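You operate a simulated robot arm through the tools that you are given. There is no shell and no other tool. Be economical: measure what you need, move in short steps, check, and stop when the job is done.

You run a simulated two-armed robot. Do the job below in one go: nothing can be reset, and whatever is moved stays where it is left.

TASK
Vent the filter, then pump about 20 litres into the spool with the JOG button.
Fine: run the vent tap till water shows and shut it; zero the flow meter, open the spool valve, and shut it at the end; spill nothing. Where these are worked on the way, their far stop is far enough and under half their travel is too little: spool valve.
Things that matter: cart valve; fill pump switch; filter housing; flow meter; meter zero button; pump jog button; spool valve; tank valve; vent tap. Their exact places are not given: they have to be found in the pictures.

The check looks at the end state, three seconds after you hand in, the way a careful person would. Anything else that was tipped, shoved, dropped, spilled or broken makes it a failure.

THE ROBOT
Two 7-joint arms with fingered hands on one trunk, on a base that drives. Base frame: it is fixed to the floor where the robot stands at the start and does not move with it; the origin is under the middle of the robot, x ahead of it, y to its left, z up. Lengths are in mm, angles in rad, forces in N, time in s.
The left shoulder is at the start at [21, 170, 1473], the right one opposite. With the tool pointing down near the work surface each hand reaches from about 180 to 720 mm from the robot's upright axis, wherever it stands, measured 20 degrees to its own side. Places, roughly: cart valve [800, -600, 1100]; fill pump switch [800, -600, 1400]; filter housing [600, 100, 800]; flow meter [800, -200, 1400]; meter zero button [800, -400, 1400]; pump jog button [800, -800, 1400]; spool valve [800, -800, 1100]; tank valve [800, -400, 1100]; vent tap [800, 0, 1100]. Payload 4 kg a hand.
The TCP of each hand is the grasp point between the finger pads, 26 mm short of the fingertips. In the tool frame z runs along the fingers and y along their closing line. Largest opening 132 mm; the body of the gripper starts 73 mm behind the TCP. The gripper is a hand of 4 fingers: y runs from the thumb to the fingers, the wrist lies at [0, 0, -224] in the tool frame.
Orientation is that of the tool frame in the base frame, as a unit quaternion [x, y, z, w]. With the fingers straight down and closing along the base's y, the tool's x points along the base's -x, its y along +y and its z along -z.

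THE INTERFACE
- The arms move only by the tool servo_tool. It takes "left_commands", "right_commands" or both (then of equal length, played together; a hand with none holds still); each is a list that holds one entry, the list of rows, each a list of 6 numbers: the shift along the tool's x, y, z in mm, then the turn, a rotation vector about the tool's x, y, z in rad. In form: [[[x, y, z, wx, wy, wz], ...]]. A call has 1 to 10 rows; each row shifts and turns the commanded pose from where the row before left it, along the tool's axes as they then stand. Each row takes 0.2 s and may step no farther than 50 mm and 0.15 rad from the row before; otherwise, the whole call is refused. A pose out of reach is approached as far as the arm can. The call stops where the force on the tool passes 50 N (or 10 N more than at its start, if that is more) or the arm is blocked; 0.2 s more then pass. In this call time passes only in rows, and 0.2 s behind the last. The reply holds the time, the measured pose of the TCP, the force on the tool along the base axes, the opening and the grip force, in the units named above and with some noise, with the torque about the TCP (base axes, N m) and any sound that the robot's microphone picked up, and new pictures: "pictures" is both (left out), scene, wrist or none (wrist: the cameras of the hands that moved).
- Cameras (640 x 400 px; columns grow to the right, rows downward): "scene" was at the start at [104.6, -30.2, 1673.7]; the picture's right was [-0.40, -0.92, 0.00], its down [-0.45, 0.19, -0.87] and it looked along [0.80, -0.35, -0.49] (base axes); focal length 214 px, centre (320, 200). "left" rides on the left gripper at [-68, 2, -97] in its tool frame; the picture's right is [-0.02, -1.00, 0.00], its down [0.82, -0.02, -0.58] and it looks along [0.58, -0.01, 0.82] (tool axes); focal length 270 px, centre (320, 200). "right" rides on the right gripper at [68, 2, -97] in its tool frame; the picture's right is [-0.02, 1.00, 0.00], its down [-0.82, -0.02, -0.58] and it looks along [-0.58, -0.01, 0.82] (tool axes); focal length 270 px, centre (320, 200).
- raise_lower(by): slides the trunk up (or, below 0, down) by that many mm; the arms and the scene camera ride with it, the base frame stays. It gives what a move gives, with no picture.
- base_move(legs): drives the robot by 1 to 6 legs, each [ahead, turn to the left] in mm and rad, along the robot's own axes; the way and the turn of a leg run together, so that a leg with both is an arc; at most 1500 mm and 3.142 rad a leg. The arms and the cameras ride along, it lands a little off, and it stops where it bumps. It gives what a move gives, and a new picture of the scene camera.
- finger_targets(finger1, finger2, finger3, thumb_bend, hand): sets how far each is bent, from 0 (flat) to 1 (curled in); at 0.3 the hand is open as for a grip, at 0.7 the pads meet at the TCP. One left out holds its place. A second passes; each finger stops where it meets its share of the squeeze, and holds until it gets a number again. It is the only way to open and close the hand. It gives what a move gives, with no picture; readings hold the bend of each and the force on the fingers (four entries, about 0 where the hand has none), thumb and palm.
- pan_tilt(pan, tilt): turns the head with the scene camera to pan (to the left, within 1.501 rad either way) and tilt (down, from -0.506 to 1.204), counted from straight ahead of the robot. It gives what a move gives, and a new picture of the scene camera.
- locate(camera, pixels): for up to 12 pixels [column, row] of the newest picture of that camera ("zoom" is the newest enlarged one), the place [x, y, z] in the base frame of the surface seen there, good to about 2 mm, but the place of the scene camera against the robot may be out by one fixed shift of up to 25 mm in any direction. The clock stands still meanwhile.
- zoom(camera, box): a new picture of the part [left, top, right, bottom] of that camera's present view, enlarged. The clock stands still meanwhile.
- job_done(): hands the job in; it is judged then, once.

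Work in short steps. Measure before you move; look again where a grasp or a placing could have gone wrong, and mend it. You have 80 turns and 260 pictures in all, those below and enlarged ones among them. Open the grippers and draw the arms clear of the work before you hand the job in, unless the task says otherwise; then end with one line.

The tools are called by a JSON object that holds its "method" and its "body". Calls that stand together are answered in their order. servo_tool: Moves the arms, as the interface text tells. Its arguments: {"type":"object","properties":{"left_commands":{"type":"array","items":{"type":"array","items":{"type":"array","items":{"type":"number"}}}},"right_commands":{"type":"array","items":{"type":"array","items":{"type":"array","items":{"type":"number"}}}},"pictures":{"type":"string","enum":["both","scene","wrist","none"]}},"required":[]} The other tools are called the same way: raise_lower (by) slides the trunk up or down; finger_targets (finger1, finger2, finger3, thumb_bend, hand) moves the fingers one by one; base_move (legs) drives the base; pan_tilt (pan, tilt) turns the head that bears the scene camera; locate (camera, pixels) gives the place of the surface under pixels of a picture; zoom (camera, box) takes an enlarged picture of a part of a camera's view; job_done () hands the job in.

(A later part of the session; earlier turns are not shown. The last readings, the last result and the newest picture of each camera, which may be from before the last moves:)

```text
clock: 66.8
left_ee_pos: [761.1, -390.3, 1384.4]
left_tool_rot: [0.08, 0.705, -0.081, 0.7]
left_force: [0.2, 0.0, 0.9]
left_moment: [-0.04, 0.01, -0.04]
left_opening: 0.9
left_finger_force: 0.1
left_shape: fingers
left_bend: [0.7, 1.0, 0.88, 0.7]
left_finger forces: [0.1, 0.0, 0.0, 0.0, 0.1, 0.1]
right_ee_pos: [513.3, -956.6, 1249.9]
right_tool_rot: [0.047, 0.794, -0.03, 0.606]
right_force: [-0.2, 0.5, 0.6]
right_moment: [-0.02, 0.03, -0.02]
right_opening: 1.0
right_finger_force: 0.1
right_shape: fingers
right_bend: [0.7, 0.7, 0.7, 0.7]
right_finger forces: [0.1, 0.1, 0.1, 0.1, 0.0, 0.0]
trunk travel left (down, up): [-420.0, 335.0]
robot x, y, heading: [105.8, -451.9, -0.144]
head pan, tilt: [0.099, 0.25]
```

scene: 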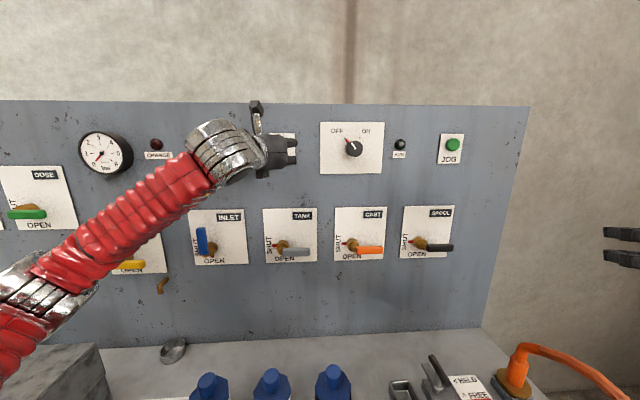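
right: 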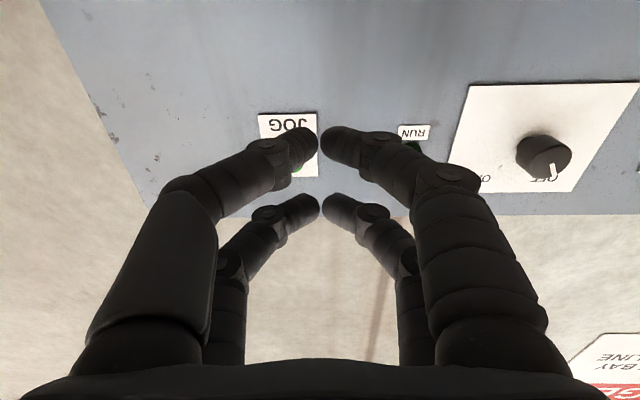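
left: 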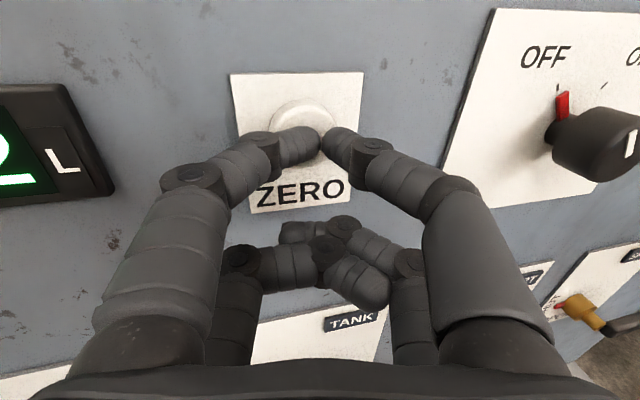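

Well aligned. I continue in 5 mm rows, easing slightly left and up, until it presses.

{"method": "servo_tool", "body": {"left_commands": [[[-2, 3, 5, 0, 0, 0], [-2, 3, 5, 0, 0, 0], [0, 1, 5, 0, 0, 0], [0, 1, 5, 0, 0, 0]]], "pictures": "wrist"}}

```text
clock: 67.8
left_ee_pos: [776.3, -389.2, 1393.9]
left_tool_rot: [0.08, 0.703, -0.082, 0.702]
left_force: [-26.9, 1.6, -4.1]
left_moment: [0.02, -0.34, -0.21]
left_opening: 0.1
left_finger_force: 16.3
left_shape: fingers
left_bend: [0.73, 1.0, 0.88, 0.7]
left_finger forces: [13.7, 0.0, 0.0, 0.0, 18.1, 0.1]
right_ee_pos: [508.4, -955.1, 1251.9]
right_tool_rot: [0.046, 0.792, -0.03, 0.608]
right_force: [-0.2, -0.7, 0.3]
right_moment: [0.02, -0.04, -0.01]
right_opening: 0.9
right_finger_force: 0.0
right_shape: fingers
right_bend: [0.7, 0.7, 0.7, 0.7]
right_finger forces: [0.1, 0.0, 0.0, 0.1, 0.0, 0.0]
trunk travel left (down, up): [-420.0, 335.0]
robot x, y, heading: [101.6, -451.1, -0.145]
head pan, tilt: [0.099, 0.25]
heard: click
```

left: 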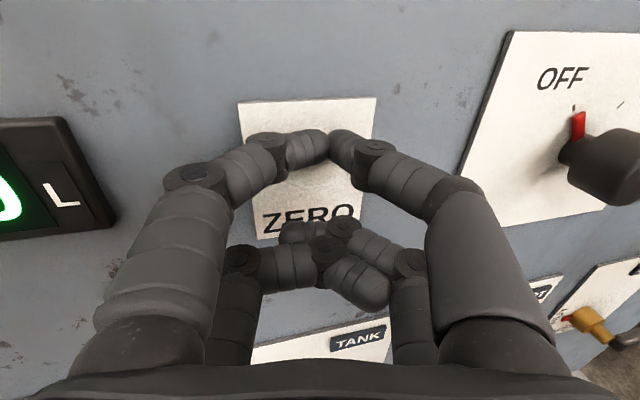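

Click heard and display reads 0. I retract the left hand, and shape the right hand: finger1/thumb curled, 2/3 pinched.

{"method": "servo_tool", "body": {"left_commands": [[[0, -4, -20, 0, 0, 0], [0, -4.4, -25, 0, 0, 0], [0, -4.4, -40, 0, 0, 0]]], "pictures": "wrist"}}

{"method": "finger_targets", "body": {"hand": "right", "finger1": 1.0, "finger2": 0.7, "finger3": 0.7, "thumb_bend": 1.0}}

{"method": "raise_lower", "body": {"by": -150}}

{"method": "zoom", "body": {"camera": "right", "box": [0, 0, 640, 400]}}

```text
clock: 68.6
left_ee_pos: [694.6, -381.0, 1392.1]
left_tool_rot: [0.078, 0.705, -0.08, 0.701]
left_force: [0.2, -0.1, -0.5]
left_moment: [0.01, 0.03, 0.02]
left_opening: 0.7
left_finger_force: 0.1
left_shape: fingers
left_bend: [0.7, 1.0, 0.88, 0.7]
left_finger forces: [0.0, 0.0, 0.0, 0.0, 0.0, 0.0]
right_ee_pos: [514.7, -956.9, 1250.0]
right_tool_rot: [0.046, 0.794, -0.03, 0.606]
right_force: [-0.7, -0.1, 0.3]
right_moment: [-0.02, 0.02, -0.04]
right_opening: 1.0
right_finger_force: 0.0
right_shape: fingers
right_bend: [0.7, 0.7, 0.7, 0.7]
right_finger forces: [0.0, 0.0, 0.1, 0.0, 0.1, 0.1]
trunk travel left (down, up): [-420.0, 335.0]
robot x, y, heading: [105.3, -454.8, -0.145]
head pan, tilt: [0.099, 0.25]
```

left: 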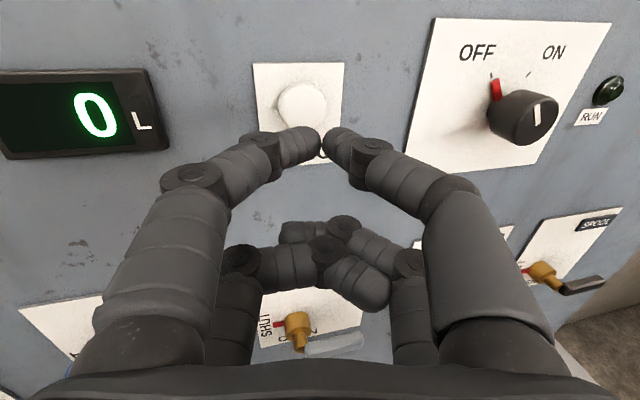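

```text
clock: 69.6
left_ee_pos: [696.7, -381.1, 1389.6]
left_tool_rot: [0.078, 0.705, -0.08, 0.7]
left_force: [-0.2, -0.8, 0.7]
left_moment: [-0.01, 0.0, 0.02]
left_opening: 0.8
left_finger_force: 0.2
left_shape: fingers
left_bend: [0.7, 1.0, 0.88, 0.7]
left_finger forces: [0.0, 0.0, 0.0, 0.1, 0.0, 0.0]
right_ee_pos: [513.2, -956.3, 1249.4]
right_tool_rot: [0.047, 0.793, -0.031, 0.606]
right_force: [0.1, -0.3, 0.1]
right_moment: [0.01, -0.02, 0.01]
right_opening: 6.1
right_finger_force: 0.0
right_shape: fingers
right_bend: [0.96, 0.7, 0.7, 1.0]
right_finger forces: [0.0, 0.0, 0.0, 0.0, 0.0, 0.0]
trunk travel left (down, up): [-420.0, 335.0]
robot x, y, heading: [104.0, -451.7, -0.143]
head pan, tilt: [0.099, 0.25]
```

```text
clock: 71.4
left_ee_pos: [696.0, -382.2, 1241.2]
left_tool_rot: [0.079, 0.705, -0.082, 0.7]
left_force: [-0.2, -0.2, -0.3]
left_moment: [-0.03, -0.03, -0.01]
left_opening: 0.9
left_finger_force: 0.0
left_shape: fingers
left_bend: [0.7, 1.0, 0.88, 0.7]
left_finger forces: [0.0, 0.0, 0.0, 0.0, 0.1, 0.0]
right_ee_pos: [514.2, -956.7, 1100.8]
right_tool_rot: [0.047, 0.793, -0.03, 0.606]
right_force: [-0.2, -0.5, -0.6]
right_moment: [0.0, -0.01, -0.02]
right_opening: 6.2
right_finger_force: 0.0
right_shape: fingers
right_bend: [0.96, 0.7, 0.7, 1.0]
right_finger forces: [0.1, 0.0, 0.0, 0.1, 0.0, 0.0]
trunk travel left (down, up): [-270.0, 485.0]
robot x, y, heading: [106.4, -452.6, -0.143]
head pan, tilt: [0.099, 0.25]
```

```text
1.00 times, centred on (320, 200) of right
```

zoom: 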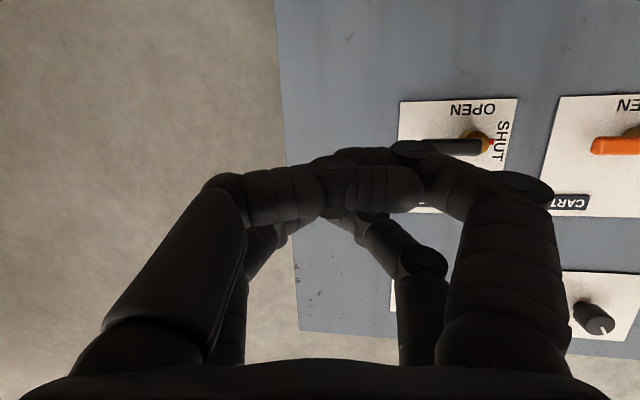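

Right hand's upper pair is extended. I locate the spool valve in this current right view.

{"method": "locate", "body": {"camera": "zoom", "pixels": [[480, 148], [465, 145], [432, 144], [424, 146], [478, 135], [490, 138], [468, 100], [400, 103], [515, 100], [390, 285]]}}

{"method": "zoom", "body": {"camera": "right", "box": [390, 80, 530, 220]}}

```text
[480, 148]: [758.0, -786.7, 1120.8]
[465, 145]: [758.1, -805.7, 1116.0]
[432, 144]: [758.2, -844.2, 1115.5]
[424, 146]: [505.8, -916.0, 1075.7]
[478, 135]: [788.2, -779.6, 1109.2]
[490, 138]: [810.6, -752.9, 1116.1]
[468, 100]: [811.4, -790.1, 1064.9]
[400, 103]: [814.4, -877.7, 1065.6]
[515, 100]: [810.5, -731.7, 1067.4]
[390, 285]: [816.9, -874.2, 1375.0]
```

```text
2.86 times, centred on (460, 150) of right
```

zoom: 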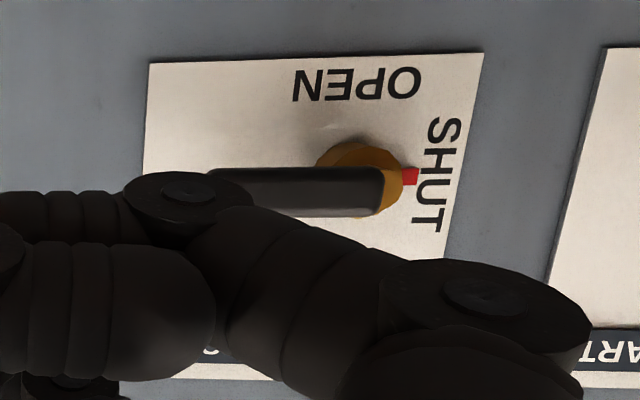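

Spool hub ≈(y -785, z 1123), handle tip y≈-850, face x 758. I level the right hand's pitch and bring it below the handle at x≈680.

{"method": "servo_tool", "body": {"right_commands": [[[0, 0, 15, 0, -0.135, 0], [0, 0, 15, 0, -0.135, 0], [8, 28, 26, 0, 0, 0], [8, 28, 26, 0, 0, 0], [8, 28, 26, 0, 0, 0], [8, 28, 26, 0, 0, 0], [4, 28, 26, 0, 0, 0]]], "pictures": "both"}}

```text
clock: 73.0
left_ee_pos: [696.0, -382.3, 1240.5]
left_tool_rot: [0.078, 0.705, -0.08, 0.701]
left_force: [-0.7, -0.6, -0.2]
left_moment: [-0.02, 0.02, 0.02]
left_opening: 1.2
left_finger_force: 0.1
left_shape: fingers
left_bend: [0.7, 1.0, 0.88, 0.7]
left_finger forces: [0.1, 0.0, 0.0, 0.0, 0.1, 0.0]
right_ee_pos: [668.8, -851.5, 1062.3]
right_tool_rot: [0.043, 0.704, -0.037, 0.708]
right_force: [0.1, 0.8, 0.3]
right_moment: [-0.01, -0.02, 0.0]
right_opening: 6.2
right_finger_force: 0.0
right_shape: fingers
right_bend: [0.96, 0.7, 0.7, 1.0]
right_finger forces: [0.0, 0.0, 0.0, 0.0, 0.1, 0.0]
right hand out of reach, approached as far as the arm can: row 7
trunk travel left (down, up): [-270.0, 485.0]
robot x, y, heading: [103.8, -452.9, -0.14]
head pan, tilt: [0.099, 0.25]
```

scene: 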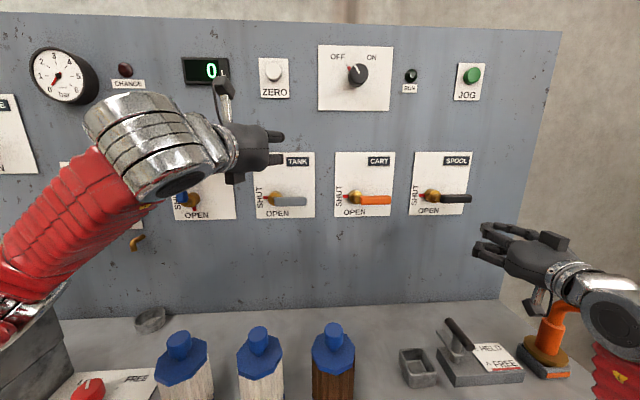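
right: 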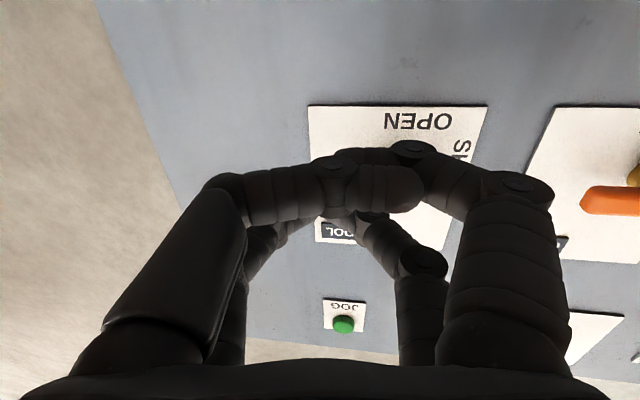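

Close beneath the spool handle. I go forward to x≈758 under the handle, y≈-833.

{"method": "servo_tool", "body": {"right_commands": [[[0, 7, 22, 0, 0, 0], [0, 7, 22, 0, 0, 0], [0, 7, 22, 0, 0, 0], [0, 7, 22, 0, 0, 0]]], "pictures": "both"}}

```text
clock: 74.0
left_ee_pos: [696.2, -380.8, 1239.8]
left_tool_rot: [0.078, 0.705, -0.08, 0.701]
left_force: [-0.9, 0.0, -0.6]
left_moment: [-0.02, -0.01, -0.03]
left_opening: 0.7
left_finger_force: 0.1
left_shape: fingers
left_bend: [0.7, 1.0, 0.88, 0.7]
left_finger forces: [0.0, 0.0, 0.0, 0.1, 0.0, 0.0]
right_ee_pos: [680.6, -850.3, 1063.1]
right_tool_rot: [0.041, 0.705, -0.035, 0.707]
right_force: [-0.4, -0.1, -0.1]
right_moment: [-0.02, 0.02, 0.02]
right_opening: 6.3
right_finger_force: 0.1
right_shape: fingers
right_bend: [0.96, 0.7, 0.7, 1.0]
right_finger forces: [0.0, 0.1, 0.1, 0.1, 0.1, 0.0]
right hand out of reach, approached as far as the arm can: row 1, 2, 3, 4
trunk travel left (down, up): [-270.0, 485.0]
robot x, y, heading: [106.6, -454.6, -0.145]
head pan, tilt: [0.099, 0.25]
```

scene: 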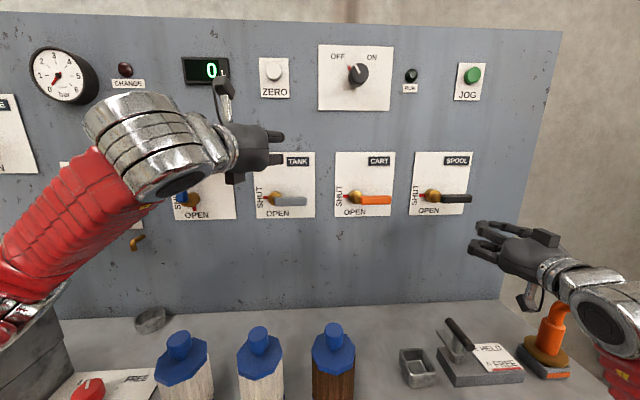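
right: 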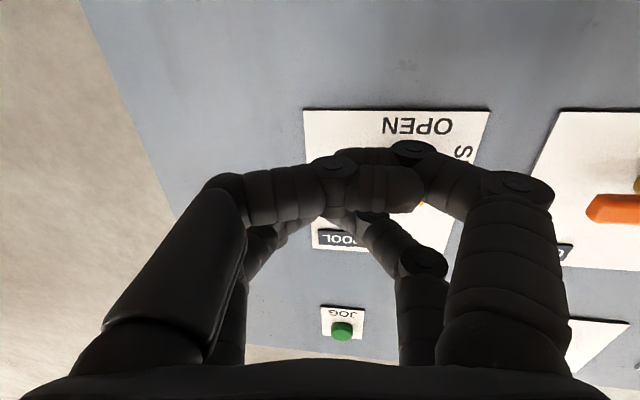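

Joint limit again; as with the vent I first raise the hand, then lower the trunk by 90.

{"method": "servo_tool", "body": {"right_commands": [[[-35, 0, 0, 0, 0, 0], [-35, 0, 0, 0, 0, 0]]], "pictures": "none"}}

{"method": "raise_lower", "body": {"by": -90}}

{"method": "servo_tool", "body": {"right_commands": [[[0, 7, 22, 0, 0, 0]]], "pictures": "both"}}

```text
clock: 74.6
left_ee_pos: [695.9, -382.5, 1240.4]
left_tool_rot: [0.08, 0.705, -0.082, 0.7]
left_force: [0.5, 0.4, 0.8]
left_moment: [0.01, 0.02, 0.01]
left_opening: 0.9
left_finger_force: 0.1
left_shape: fingers
left_bend: [0.7, 1.0, 0.88, 0.7]
left_finger forces: [0.0, 0.0, 0.0, 0.0, 0.0, 0.1]
right_ee_pos: [680.7, -848.4, 1134.3]
right_tool_rot: [0.042, 0.705, -0.037, 0.707]
right_force: [0.7, 0.2, 1.1]
right_moment: [-0.05, 0.01, 0.02]
right_opening: 6.0
right_finger_force: 0.1
right_shape: fingers
right_bend: [0.96, 0.7, 0.7, 1.0]
right_finger forces: [0.1, 0.1, 0.1, 0.0, 0.0, 0.1]
trunk travel left (down, up): [-270.0, 485.0]
robot x, y, heading: [102.4, -456.2, -0.142]
head pan, tilt: [0.099, 0.25]
```

```text
clock: 75.8
left_ee_pos: [694.6, -381.5, 1152.0]
left_tool_rot: [0.079, 0.704, -0.081, 0.701]
left_force: [-0.2, 0.2, 0.2]
left_moment: [-0.03, 0.02, -0.04]
left_opening: 0.9
left_finger_force: 0.0
left_shape: fingers
left_bend: [0.7, 1.0, 0.88, 0.7]
left_finger forces: [0.0, 0.1, 0.2, 0.0, 0.0, 0.1]
right_ee_pos: [678.9, -848.9, 1044.4]
right_tool_rot: [0.042, 0.705, -0.036, 0.707]
right_force: [0.0, -0.2, 0.8]
right_moment: [0.0, 0.03, -0.01]
right_opening: 6.0
right_finger_force: 0.0
right_shape: fingers
right_bend: [0.96, 0.7, 0.7, 1.0]
right_finger forces: [0.0, 0.0, 0.1, 0.0, 0.0, 0.0]
trunk travel left (down, up): [-180.0, 575.0]
robot x, y, heading: [105.5, -454.7, -0.145]
head pan, tilt: [0.099, 0.25]
```

```text
clock: 76.2
left_ee_pos: [696.1, -382.3, 1150.6]
left_tool_rot: [0.079, 0.704, -0.08, 0.701]
left_force: [-0.7, -0.1, -0.6]
left_moment: [0.04, -0.03, -0.01]
left_opening: 1.1
left_finger_force: 0.0
left_shape: fingers
left_bend: [0.7, 1.0, 0.88, 0.7]
left_finger forces: [0.1, 0.0, 0.0, 0.1, 0.1, 0.0]
right_ee_pos: [702.6, -842.4, 1042.5]
right_tool_rot: [0.042, 0.705, -0.037, 0.707]
right_force: [0.9, 0.2, -0.4]
right_moment: [0.0, -0.02, 0.01]
right_opening: 6.1
right_finger_force: 0.0
right_shape: fingers
right_bend: [0.96, 0.7, 0.7, 1.0]
right_finger forces: [0.0, 0.0, 0.0, 0.0, 0.0, 0.0]
trunk travel left (down, up): [-180.0, 575.0]
robot x, y, heading: [107.4, -449.6, -0.145]
head pan, tilt: [0.099, 0.25]
```

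scene: 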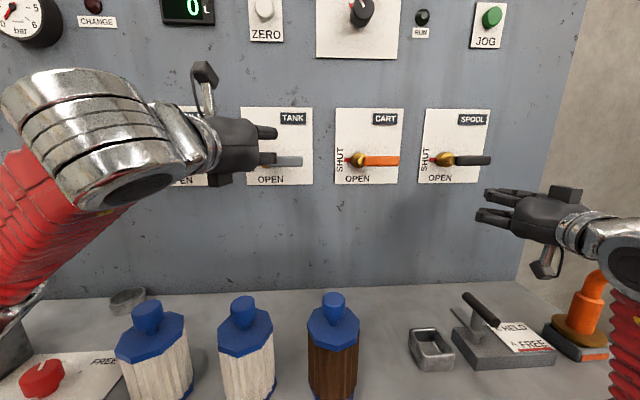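
right: 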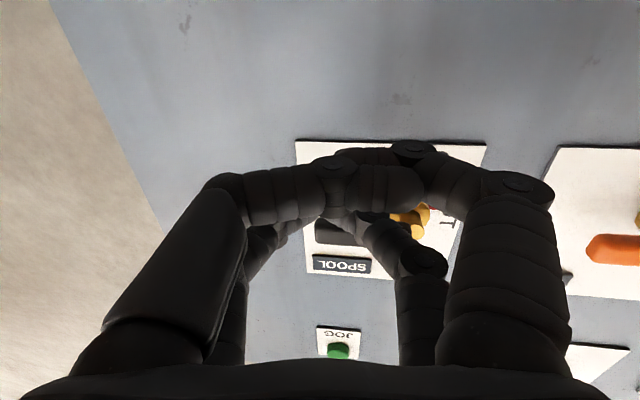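

Free again. I go in: to x≈755, y≈-835, z≈1058.

{"method": "servo_tool", "body": {"right_commands": [[[-5, 6, 26, 0, 0, 0], [-10, 6, 26, 0, 0, 0]]], "pictures": "both"}}

{"method": "zoom", "body": {"camera": "scene", "box": [390, 90, 570, 260]}}

```text
clock: 76.8
left_ee_pos: [696.5, -381.3, 1150.7]
left_tool_rot: [0.078, 0.705, -0.08, 0.7]
left_force: [0.0, 0.2, -0.6]
left_moment: [-0.01, 0.01, -0.01]
left_opening: 0.9
left_finger_force: 0.1
left_shape: fingers
left_bend: [0.7, 1.0, 0.88, 0.7]
left_finger forces: [0.0, 0.0, 0.0, 0.1, 0.0, 0.0]
right_ee_pos: [753.3, -840.0, 1059.0]
right_tool_rot: [0.042, 0.705, -0.036, 0.707]
right_force: [-0.6, -0.3, -1.1]
right_moment: [0.02, 0.0, -0.02]
right_opening: 6.0
right_finger_force: 0.0
right_shape: fingers
right_bend: [0.96, 0.7, 0.7, 1.0]
right_finger forces: [0.0, 0.1, 0.0, 0.0, 0.1, 0.1]
trunk travel left (down, up): [-180.0, 575.0]
robot x, y, heading: [105.0, -450.4, -0.146]
head pan, tilt: [0.099, 0.25]
```

scene: 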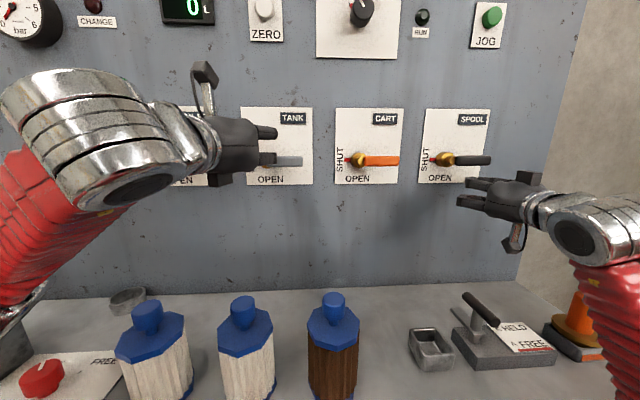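
right: 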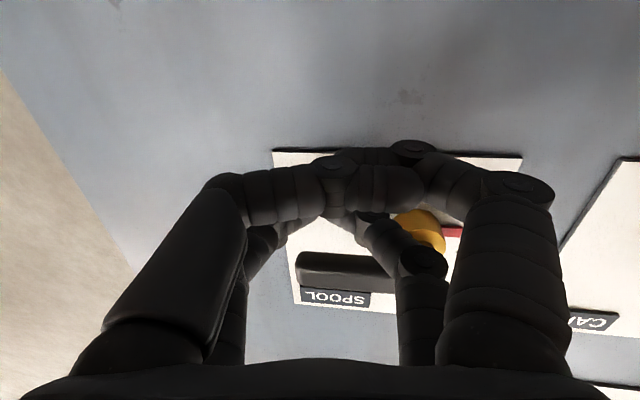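

```text
2.35 times, centred on (480, 175) of scene
```

zoom: 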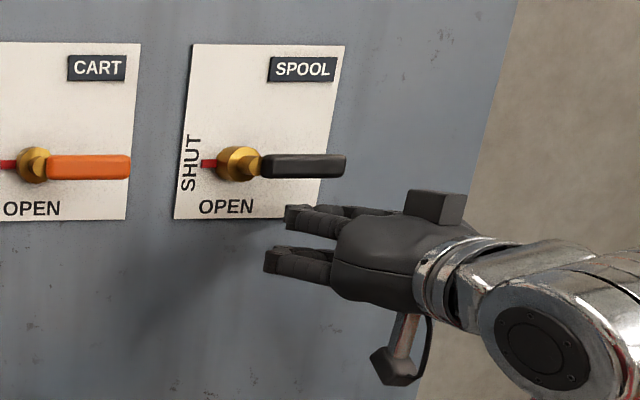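

The tips are beneath the black handle. I push it up along its arc to open the spool valve.

{"method": "servo_tool", "body": {"right_commands": [[[-27, 4, 0, 0, 0, 0], [-14, -2, 0, 0, 0, 0], [-14, -1, 0, 0, 0, 0], [-13, 5, -0.5, 0, 0, 0], [-12, 6, -0.6, 0, 0, 0], [-9, 10, -1, 0, 0, 0], [-8, 12, -1.3, 0, 0, 0], [-3, 14, -1.5, 0, 0, 0]]], "pictures": "both"}}

{"method": "zoom", "body": {"camera": "scene", "box": [390, 50, 570, 220]}}

```text
clock: 78.2
left_ee_pos: [685.8, -383.6, 1159.9]
left_tool_rot: [0.08, 0.701, -0.079, 0.704]
left_force: [0.1, -0.7, -0.3]
left_moment: [0.02, 0.03, 0.09]
left_opening: 1.0
left_finger_force: 0.0
left_shape: fingers
left_bend: [0.7, 1.0, 0.88, 0.7]
left_finger forces: [0.0, 0.0, 0.0, 0.0, 0.0, 0.0]
right_ee_pos: [769.0, -831.4, 1053.8]
right_tool_rot: [0.05, 0.757, -0.038, 0.65]
right_force: [-1.3, -0.9, 0.5]
right_moment: [-0.02, 0.02, 0.05]
right_opening: 6.0
right_finger_force: 0.0
right_shape: fingers
right_bend: [0.96, 0.7, 0.7, 1.0]
right_finger forces: [0.0, 0.1, 0.0, 0.1, 0.1, 0.1]
trunk travel left (down, up): [-180.0, 575.0]
robot x, y, heading: [103.7, -453.4, -0.149]
head pan, tilt: [0.099, 0.25]
stopped in row 7 (right hand): the arm was blocked; the commanded pose is now the measured one
```

scene: 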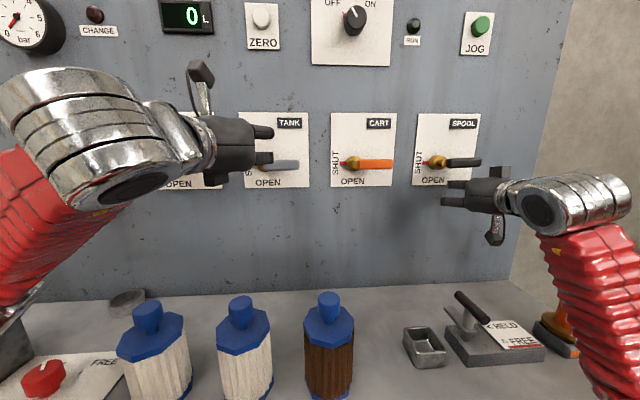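
right: 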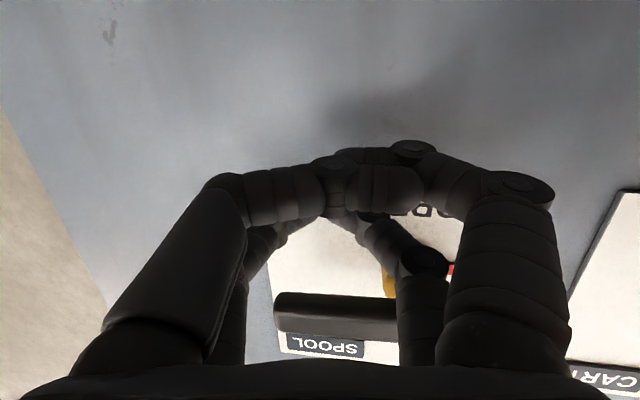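

```text
2.35 times, centred on (480, 135) of scene
```

zoom: 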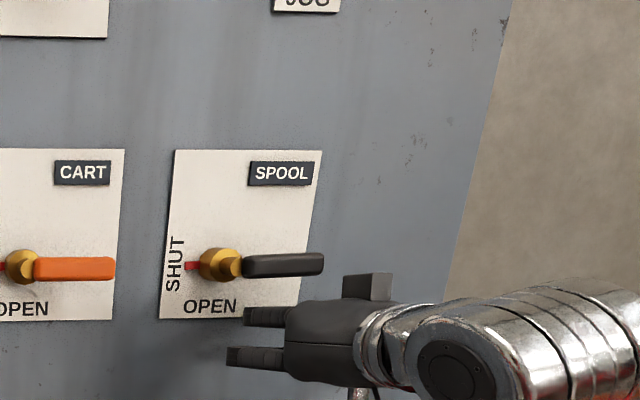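

The arm was blocked in row 7 and the hand tilted; the elbow may be low near bench or hose. I measure the forearm's position.

{"method": "locate", "body": {"camera": "scene", "pixels": [[540, 210], [600, 205], [580, 250], [600, 320], [610, 380], [550, 340], [570, 355]]}}

{"method": "pan_tilt", "body": {"pan": -0.6, "tilt": 0.6}}

```text
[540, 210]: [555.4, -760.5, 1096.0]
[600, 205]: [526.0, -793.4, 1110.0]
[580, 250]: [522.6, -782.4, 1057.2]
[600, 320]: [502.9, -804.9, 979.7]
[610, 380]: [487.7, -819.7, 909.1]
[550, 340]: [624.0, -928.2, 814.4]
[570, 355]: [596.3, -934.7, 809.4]
```

```text
clock: 79.3
left_ee_pos: [686.2, -383.6, 1157.9]
left_tool_rot: [0.08, 0.701, -0.08, 0.704]
left_force: [0.5, -0.1, -1.0]
left_moment: [0.02, 0.03, 0.0]
left_opening: 1.1
left_finger_force: 0.1
left_shape: fingers
left_bend: [0.7, 1.0, 0.88, 0.7]
left_finger forces: [0.0, 0.1, 0.0, 0.1, 0.1, 0.1]
right_ee_pos: [768.7, -830.9, 1054.6]
right_tool_rot: [0.05, 0.756, -0.039, 0.651]
right_force: [1.0, -0.8, 0.7]
right_moment: [0.03, -0.03, -0.03]
right_opening: 6.4
right_finger_force: 0.1
right_shape: fingers
right_bend: [0.96, 0.7, 0.7, 1.0]
right_finger forces: [0.0, 0.0, 0.1, 0.0, 0.1, 0.0]
trunk travel left (down, up): [-180.0, 575.0]
robot x, y, heading: [105.7, -454.0, -0.152]
head pan, tilt: [-0.6, 0.6]
```

scene: 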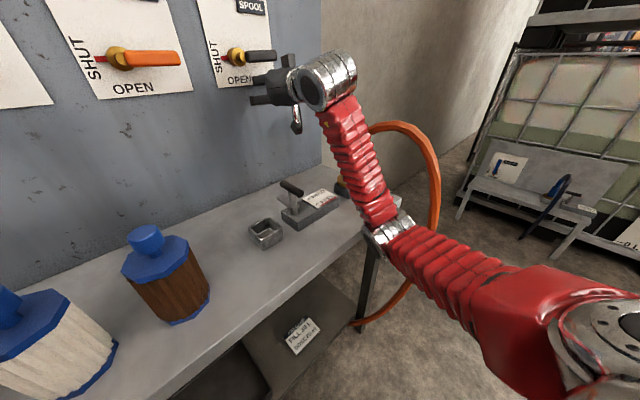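

The elbow has sunk onto the bench's front edge (390,235). Raising the trunk frees it and lifts the hand straight up against the handle; I do that in two parts.

{"method": "raise_lower", "body": {"by": 50}}

{"method": "pan_tilt", "body": {"pan": -0.35, "tilt": 0.4}}

```text
clock: 80.0
left_ee_pos: [695.8, -378.9, 1193.0]
left_tool_rot: [0.077, 0.703, -0.079, 0.703]
left_force: [0.5, 0.6, 0.1]
left_moment: [-0.01, 0.0, 0.01]
left_opening: 1.0
left_finger_force: 0.0
left_shape: fingers
left_bend: [0.7, 1.0, 0.88, 0.7]
left_finger forces: [0.0, 0.0, 0.0, 0.0, 0.1, 0.0]
right_ee_pos: [779.5, -820.8, 1082.4]
right_tool_rot: [0.042, 0.767, -0.035, 0.64]
right_force: [-13.4, -1.2, -16.8]
right_moment: [-0.5, -0.46, 0.39]
right_opening: 6.0
right_finger_force: 9.7
right_shape: fingers
right_bend: [0.96, 0.71, 0.7, 1.0]
right_finger forces: [0.0, 19.4, 0.0, 0.0, 0.0, 0.1]
trunk travel left (down, up): [-218.0, 537.0]
robot x, y, heading: [105.8, -449.6, -0.142]
head pan, tilt: [-0.6, 0.6]
stopped: the force on the tool passed its limit (the readings are from after the stop); the commanded pose is now the measured one
```

```text
clock: 80.8
left_ee_pos: [695.8, -382.2, 1190.9]
left_tool_rot: [0.077, 0.703, -0.079, 0.703]
left_force: [-0.7, 0.0, -0.6]
left_moment: [0.0, 0.02, 0.04]
left_opening: 0.9
left_finger_force: 0.1
left_shape: fingers
left_bend: [0.7, 1.0, 0.88, 0.7]
left_finger forces: [0.0, 0.0, 0.0, 0.1, 0.1, 0.0]
right_ee_pos: [779.4, -821.7, 1082.2]
right_tool_rot: [0.044, 0.765, -0.036, 0.641]
right_force: [-9.7, 0.5, -23.1]
right_moment: [-0.81, -0.4, 0.19]
right_opening: 5.9
right_finger_force: 12.3
right_shape: fingers
right_bend: [0.96, 0.71, 0.7, 1.0]
right_finger forces: [0.0, 25.4, 0.0, 0.1, 0.0, 0.0]
trunk travel left (down, up): [-218.0, 537.0]
robot x, y, heading: [106.7, -455.1, -0.144]
head pan, tilt: [-0.351, 0.4]
```

scene: 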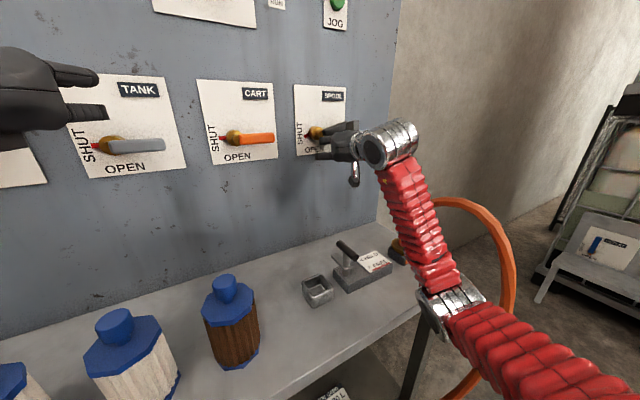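

Finger 2 is pressing too close to the hub and the hand is too deep. I ease the hand down and back out.

{"method": "servo_tool", "body": {"right_commands": [[[12, 0, -4, 0, 0, 0], [8, -10, -15, 0, 0, 0], [0, -10, -30, 0, 0, 0], [0, 0, -30, 0, 0, 0]]], "pictures": "scene"}}

```text
clock: 81.8
left_ee_pos: [694.1, -380.1, 1192.6]
left_tool_rot: [0.077, 0.703, -0.079, 0.703]
left_force: [0.1, 0.0, 1.1]
left_moment: [0.01, 0.0, -0.01]
left_opening: 0.9
left_finger_force: 0.1
left_shape: fingers
left_bend: [0.7, 1.0, 0.88, 0.7]
left_finger forces: [0.0, 0.1, 0.0, 0.0, 0.0, 0.0]
right_ee_pos: [694.5, -831.5, 1078.5]
right_tool_rot: [0.043, 0.764, -0.036, 0.643]
right_force: [-0.4, 0.3, 0.3]
right_moment: [-0.02, 0.01, 0.01]
right_opening: 6.1
right_finger_force: 0.1
right_shape: fingers
right_bend: [0.96, 0.7, 0.7, 1.0]
right_finger forces: [0.1, 0.0, 0.0, 0.0, 0.0, 0.0]
trunk travel left (down, up): [-218.0, 537.0]
robot x, y, heading: [104.0, -449.0, -0.144]
head pan, tilt: [-0.351, 0.4]
```

scene: 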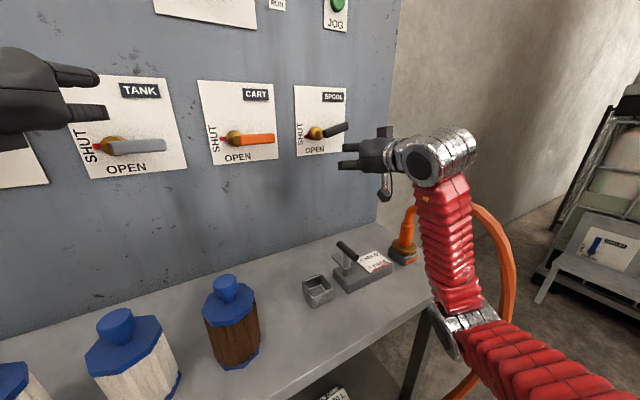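

The handle moved a little (≈15°). I raise the trunk 120 first so the elbow clears the hose, then back the base off 110 mm to straighten the arm.

{"method": "raise_lower", "body": {"by": 120}}

{"method": "base_move", "body": {"legs": [[-110, 0]]}}

```text
clock: 83.3
left_ee_pos: [695.5, -380.4, 1311.4]
left_tool_rot: [0.077, 0.703, -0.08, 0.703]
left_force: [0.1, -0.8, 0.7]
left_moment: [-0.01, -0.01, 0.03]
left_opening: 1.0
left_finger_force: 0.0
left_shape: fingers
left_bend: [0.7, 1.0, 0.88, 0.7]
left_finger forces: [0.0, 0.1, 0.1, 0.1, 0.0, 0.0]
right_ee_pos: [696.6, -830.7, 1198.1]
right_tool_rot: [0.042, 0.765, -0.035, 0.641]
right_force: [0.4, -0.5, 0.3]
right_moment: [-0.02, -0.01, -0.05]
right_opening: 6.1
right_finger_force: 0.0
right_shape: fingers
right_bend: [0.96, 0.7, 0.7, 1.0]
right_finger forces: [0.0, 0.1, 0.0, 0.0, 0.0, 0.1]
trunk travel left (down, up): [-338.0, 417.0]
robot x, y, heading: [106.5, -454.8, -0.147]
head pan, tilt: [-0.351, 0.4]
```

```text
clock: 84.5
left_ee_pos: [584.5, -364.0, 1314.0]
left_tool_rot: [0.078, 0.702, -0.08, 0.703]
left_force: [-0.2, -0.4, 0.4]
left_moment: [-0.01, 0.03, 0.0]
left_opening: 0.9
left_finger_force: 0.0
left_shape: fingers
left_bend: [0.7, 1.0, 0.88, 0.7]
left_finger forces: [0.0, 0.1, 0.0, 0.0, 0.1, 0.0]
right_ee_pos: [585.1, -814.9, 1199.8]
right_tool_rot: [0.044, 0.763, -0.036, 0.644]
right_force: [0.3, 0.0, 0.5]
right_moment: [-0.01, 0.05, 0.01]
right_opening: 6.1
right_finger_force: 0.1
right_shape: fingers
right_bend: [0.96, 0.7, 0.7, 1.0]
right_finger forces: [0.0, 0.0, 0.1, 0.0, 0.0, 0.0]
trunk travel left (down, up): [-338.0, 417.0]
robot x, y, heading: [-3.0, -437.1, -0.144]
head pan, tilt: [-0.351, 0.4]
```

scene: 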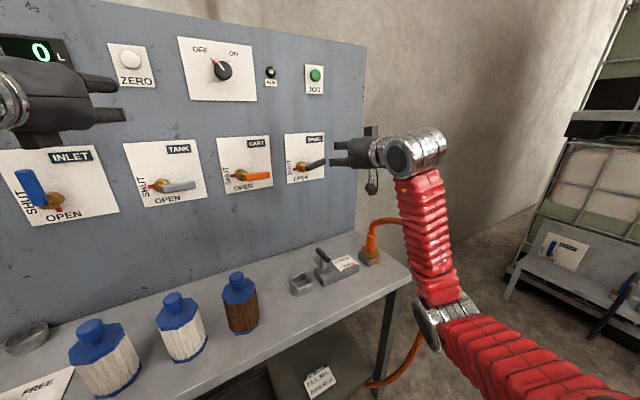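

Arm has more room now. I bring the right hand to about (700,-840,1075), under the handle's height.

{"method": "servo_tool", "body": {"right_commands": [[[20.7, -2.3, 27.3, 0, 0, 0], [20.7, -2.3, 27.3, 0, 0, 0], [20.7, -2.3, 27.3, 0, 0, 0], [20.7, -2.3, 27.3, 0, 0, 0], [20.7, -2.3, 27.3, 0, 0, 0]]], "pictures": "scene"}}

```text
clock: 85.7
left_ee_pos: [586.2, -363.7, 1313.4]
left_tool_rot: [0.078, 0.703, -0.079, 0.703]
left_force: [-0.3, 0.2, -0.6]
left_moment: [0.02, 0.04, 0.02]
left_opening: 1.0
left_finger_force: 0.1
left_shape: fingers
left_bend: [0.7, 1.0, 0.88, 0.7]
left_finger forces: [0.0, 0.0, 0.0, 0.1, 0.1, 0.0]
right_ee_pos: [704.0, -839.5, 1074.0]
right_tool_rot: [0.043, 0.764, -0.035, 0.643]
right_force: [-0.3, 0.3, 0.7]
right_moment: [-0.01, 0.02, 0.03]
right_opening: 6.2
right_finger_force: 0.1
right_shape: fingers
right_bend: [0.96, 0.7, 0.7, 1.0]
right_finger forces: [0.0, 0.0, 0.1, 0.1, 0.0, 0.0]
trunk travel left (down, up): [-338.0, 417.0]
robot x, y, heading: [1.9, -436.9, -0.148]
head pan, tilt: [-0.351, 0.4]
```

scene: 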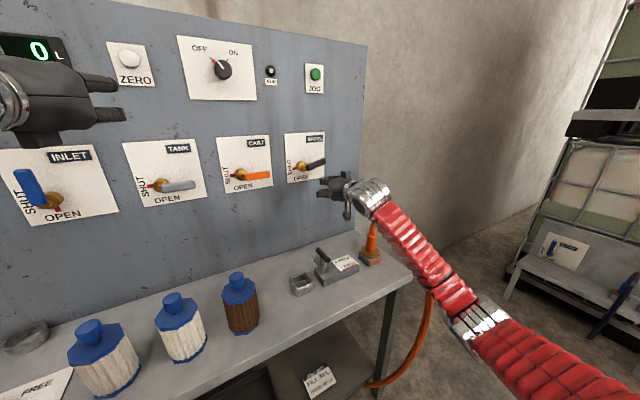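

Good posture. I insert under the handle and sweep the arc upward.

{"method": "servo_tool", "body": {"right_commands": [[[-0.9, 3, 23, 0, 0, 0], [-0.9, 3, 23, 0, 0, 0], [-27.6, -1, -4.6, 0, 0, 0], [-20.7, 2, -3.7, 0, 0, 0], [-12.7, 5, -2.7, 0, 0, 0], [-11.7, 6, -2.7, 0, 0, 0], [-9.7, 10, -2.8, 0, 0, 0], [-6.7, 12, -2.5, 0, 0, 0], [-2.7, 14, -2.1, 0, 0, 0]]], "pictures": "both"}}

{"method": "zoom", "body": {"camera": "scene", "box": [260, 60, 420, 240]}}

```text
clock: 87.7
left_ee_pos: [583.4, -364.1, 1315.0]
left_tool_rot: [0.078, 0.702, -0.079, 0.703]
left_force: [0.7, -0.3, 0.2]
left_moment: [0.01, 0.04, -0.03]
left_opening: 1.0
left_finger_force: 0.1
left_shape: fingers
left_bend: [0.7, 1.0, 0.88, 0.7]
left_finger forces: [0.0, 0.0, 0.0, 0.0, 0.1, 0.0]
right_ee_pos: [746.4, -790.3, 1164.7]
right_tool_rot: [0.043, 0.763, -0.034, 0.644]
right_force: [-13.3, -5.5, 1.4]
right_moment: [0.09, -0.24, -0.11]
right_opening: 6.0
right_finger_force: 9.6
right_shape: fingers
right_bend: [0.96, 0.77, 0.64, 1.0]
right_finger forces: [0.0, 19.5, 0.1, 0.0, 0.0, 0.1]
trunk travel left (down, up): [-338.0, 417.0]
robot x, y, heading: [-1.7, -436.6, -0.147]
head pan, tilt: [-0.351, 0.4]
```

scene: 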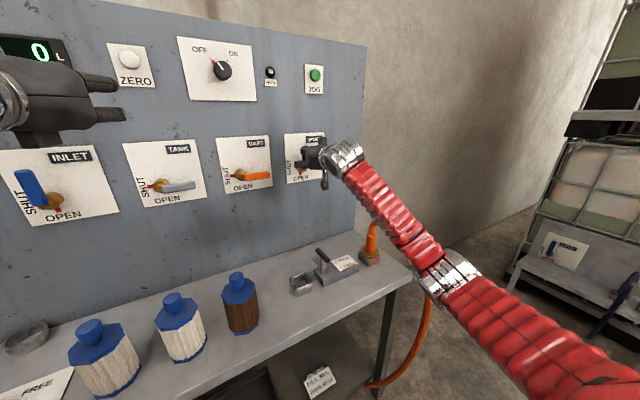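
right: 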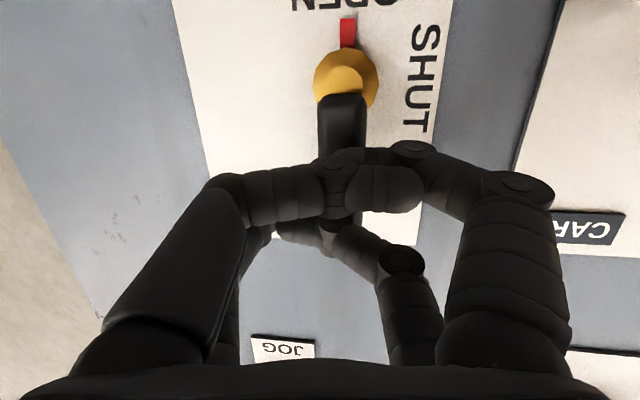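

```text
2.22 times, centred on (340, 150) of scene
```

zoom: 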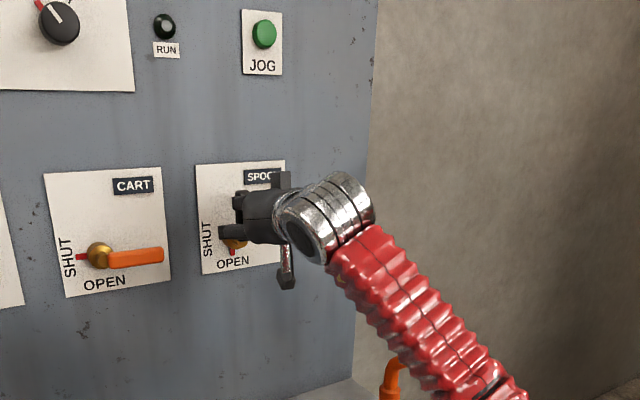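

The spool valve is fully open (red pointer at OPEN). I back the hand out, then raise the trunk 170 for the jog button.

{"method": "servo_tool", "body": {"right_commands": [[[0, -12, 0, 0, 0, 0], [0, -6, -25, 0, 0, 0], [0, -6, -35, 0, 0, 0], [0, 0, -20, 0, 0, 0]]], "pictures": "none"}}

{"method": "raise_lower", "body": {"by": 170}}

{"method": "pan_tilt", "body": {"pan": -0.2, "tilt": 0.4}}

{"method": "zoom", "body": {"camera": "right", "box": [0, 0, 640, 400]}}

```text
clock: 88.7
left_ee_pos: [586.2, -363.5, 1313.2]
left_tool_rot: [0.077, 0.702, -0.08, 0.703]
left_force: [-0.6, -0.7, 0.0]
left_moment: [0.01, 0.0, -0.05]
left_opening: 1.1
left_finger_force: 0.2
left_shape: fingers
left_bend: [0.7, 1.0, 0.88, 0.7]
left_finger forces: [0.0, 0.2, 0.0, 0.0, 0.1, 0.1]
right_ee_pos: [668.6, -804.0, 1175.2]
right_tool_rot: [0.042, 0.764, -0.035, 0.642]
right_force: [-0.3, 0.3, 0.8]
right_moment: [-0.04, 0.0, -0.02]
right_opening: 6.4
right_finger_force: 0.1
right_shape: fingers
right_bend: [0.96, 0.7, 0.7, 1.0]
right_finger forces: [0.0, 0.1, 0.0, 0.1, 0.1, 0.1]
trunk travel left (down, up): [-338.0, 417.0]
robot x, y, heading: [-6.9, -437.5, -0.148]
head pan, tilt: [-0.351, 0.4]
```

```text
clock: 90.6
left_ee_pos: [586.0, -364.9, 1483.6]
left_tool_rot: [0.077, 0.703, -0.079, 0.703]
left_force: [-0.2, -0.4, 0.0]
left_moment: [-0.01, -0.01, 0.01]
left_opening: 0.9
left_finger_force: 0.0
left_shape: fingers
left_bend: [0.7, 1.0, 0.88, 0.7]
left_finger forces: [0.0, 0.0, 0.0, 0.0, 0.1, 0.1]
right_ee_pos: [667.7, -804.7, 1345.2]
right_tool_rot: [0.042, 0.765, -0.035, 0.642]
right_force: [-0.5, 0.6, -0.2]
right_moment: [-0.01, 0.02, -0.02]
right_opening: 6.5
right_finger_force: 0.1
right_shape: fingers
right_bend: [0.96, 0.7, 0.7, 1.0]
right_finger forces: [0.0, 0.0, 0.0, 0.0, 0.0, 0.0]
trunk travel left (down, up): [-508.0, 247.0]
robot x, y, heading: [0.1, -433.7, -0.147]
head pan, tilt: [-0.351, 0.4]
```

```text
clock: 91.3
left_ee_pos: [586.4, -365.6, 1485.8]
left_tool_rot: [0.078, 0.702, -0.081, 0.703]
left_force: [1.0, -0.4, -0.7]
left_moment: [-0.03, 0.0, 0.02]
left_opening: 0.8
left_finger_force: 0.1
left_shape: fingers
left_bend: [0.7, 1.0, 0.88, 0.7]
left_finger forces: [0.0, 0.0, 0.0, 0.1, 0.0, 0.1]
right_ee_pos: [668.6, -805.8, 1345.9]
right_tool_rot: [0.042, 0.764, -0.034, 0.643]
right_force: [0.0, -0.4, 0.7]
right_moment: [0.01, 0.0, 0.0]
right_opening: 6.3
right_finger_force: 0.0
right_shape: fingers
right_bend: [0.96, 0.7, 0.7, 1.0]
right_finger forces: [0.0, 0.1, 0.0, 0.0, 0.0, 0.0]
trunk travel left (down, up): [-508.0, 247.0]
robot x, y, heading: [-3.8, -439.9, -0.143]
head pan, tilt: [-0.201, 0.4]
```

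scene: 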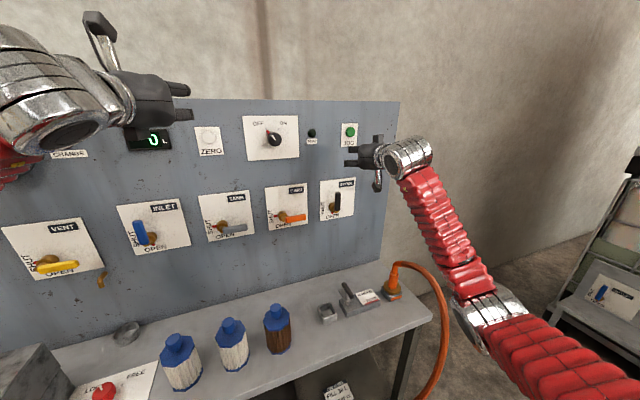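

```text
1.00 times, centred on (320, 200) of right
```

zoom: 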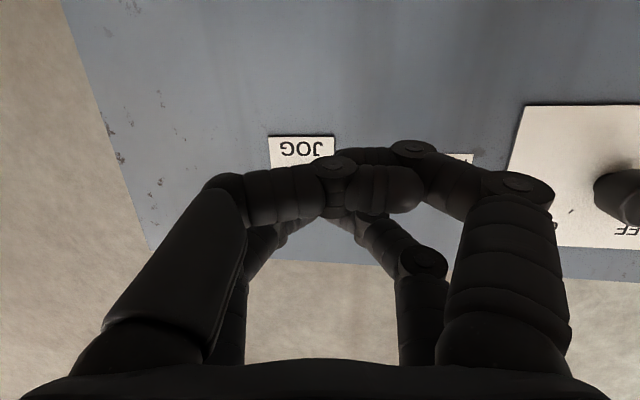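

Meter reads 0, spool handle is up (open). I move the left hand back a bit for a clear meter view and bring the right tips in front of JOG.

{"method": "servo_tool", "body": {"left_commands": [[[-20, 0, -30, 0, 0, 0], [-20, 0, -30, 0, 0, 0], [0, 0, -20, 0, 0, 0]]], "right_commands": [[[-18.3, -8.2, 22.3, 0, 0, 0], [-18.3, -8.2, 22.3, 0, 0, 0], [-18.3, -8.2, 22.3, 0, 0, 0]]], "pictures": "both"}}

{"method": "zoom", "body": {"camera": "scene", "box": [280, 80, 440, 220]}}

```text
clock: 92.1
left_ee_pos: [507.6, -344.5, 1523.3]
left_tool_rot: [0.077, 0.703, -0.079, 0.703]
left_force: [0.9, 0.3, 0.0]
left_moment: [0.02, 0.01, -0.02]
left_opening: 0.7
left_finger_force: 0.0
left_shape: fingers
left_bend: [0.7, 1.0, 0.88, 0.7]
left_finger forces: [0.0, 0.0, 0.0, 0.1, 0.0, 0.1]
right_ee_pos: [739.0, -836.6, 1387.5]
right_tool_rot: [0.042, 0.764, -0.035, 0.643]
right_force: [0.4, -0.1, 0.1]
right_moment: [0.0, 0.03, -0.02]
right_opening: 6.2
right_finger_force: 0.0
right_shape: fingers
right_bend: [0.96, 0.7, 0.7, 1.0]
right_finger forces: [0.0, 0.1, 0.0, 0.0, 0.0, 0.0]
trunk travel left (down, up): [-508.0, 247.0]
robot x, y, heading: [-5.0, -436.6, -0.145]
head pan, tilt: [-0.201, 0.4]
```

scene: 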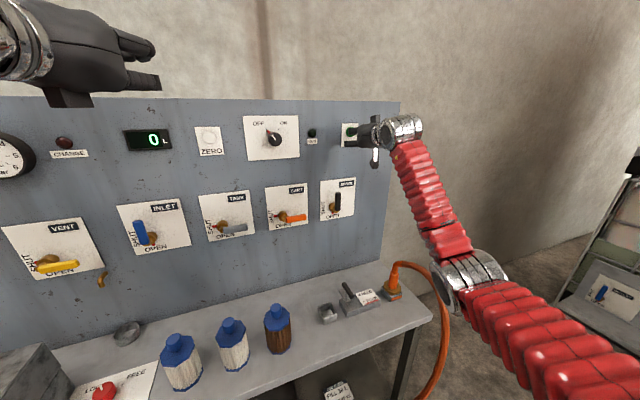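
right: 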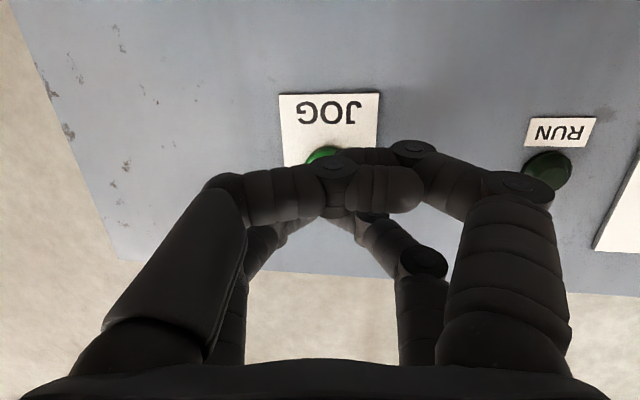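
left: 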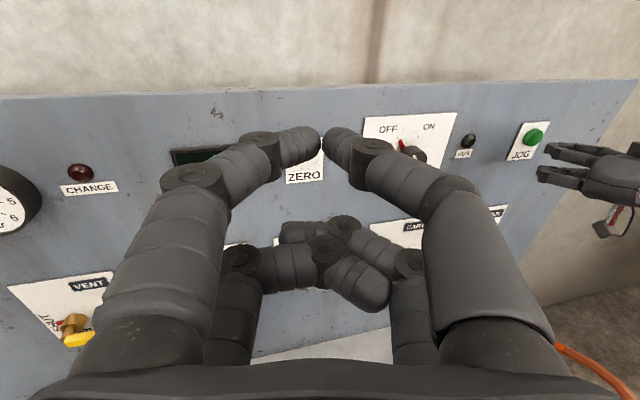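

```text
2.86 times, centred on (360, 150) of scene
```

zoom: 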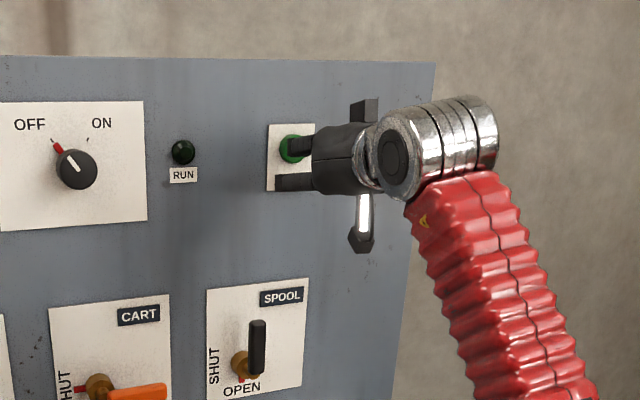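

The upper tips overlap the green button in the scene zoom. I check its exact place from both wrist views.

{"method": "locate", "body": {"camera": "left", "pixels": [[533, 137], [528, 142]]}}

{"method": "locate", "body": {"camera": "right", "pixels": [[316, 155], [328, 112], [320, 150], [300, 160]]}}

```text
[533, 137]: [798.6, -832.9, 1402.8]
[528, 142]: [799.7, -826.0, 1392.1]
```

```text
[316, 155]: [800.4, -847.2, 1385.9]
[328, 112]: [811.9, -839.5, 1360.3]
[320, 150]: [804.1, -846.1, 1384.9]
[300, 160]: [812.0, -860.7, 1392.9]
```

Button centre ≈(799,-838,1402), tip now ≈(753,-838,1401). I advance 36 mm to just before contact.

{"method": "servo_tool", "body": {"right_commands": [[[-2, 1.4, 11.8, 0, 0, 0], [-2, 1.4, 11.8, 0, 0, 0], [-2, 1.4, 11.8, 0, 0, 0]]], "pictures": "scene"}}

{"method": "zoom", "body": {"camera": "scene", "box": [100, 80, 420, 220]}}

```text
clock: 92.9
left_ee_pos: [507.9, -344.3, 1523.6]
left_tool_rot: [0.078, 0.702, -0.08, 0.703]
left_force: [0.2, -1.1, -0.3]
left_moment: [0.0, 0.0, -0.03]
left_opening: 1.1
left_finger_force: 0.0
left_shape: fingers
left_bend: [0.7, 1.0, 0.88, 0.7]
left_finger forces: [0.0, 0.0, 0.0, 0.0, 0.0, 0.0]
right_ee_pos: [775.1, -836.6, 1388.1]
right_tool_rot: [0.043, 0.764, -0.035, 0.643]
right_force: [-2.7, 0.6, -1.6]
right_moment: [0.0, -0.01, 0.01]
right_opening: 6.0
right_finger_force: 1.6
right_shape: fingers
right_bend: [0.96, 0.71, 0.7, 1.0]
right_finger forces: [0.0, 2.8, 0.1, 0.0, 0.0, 0.0]
trunk travel left (down, up): [-508.0, 247.0]
robot x, y, heading: [-3.2, -439.0, -0.147]
head pan, tilt: [-0.201, 0.4]
heard: click
```

scene: 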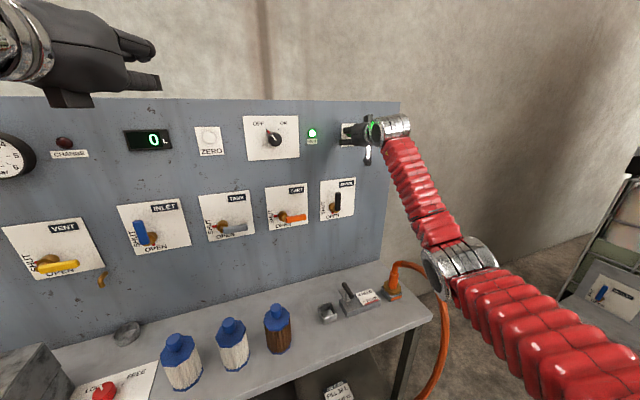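

```text
2.00 times, centred on (260, 150) of scene
```

zoom: 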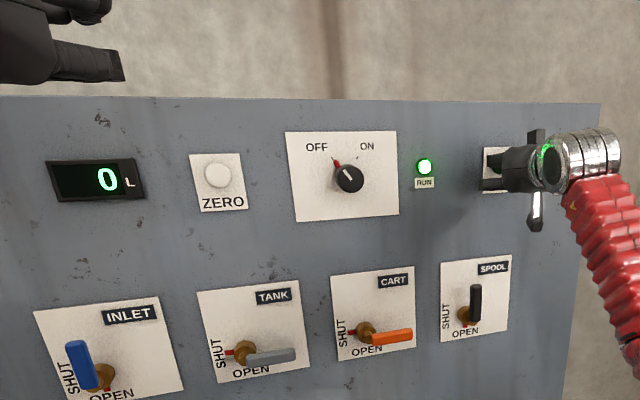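

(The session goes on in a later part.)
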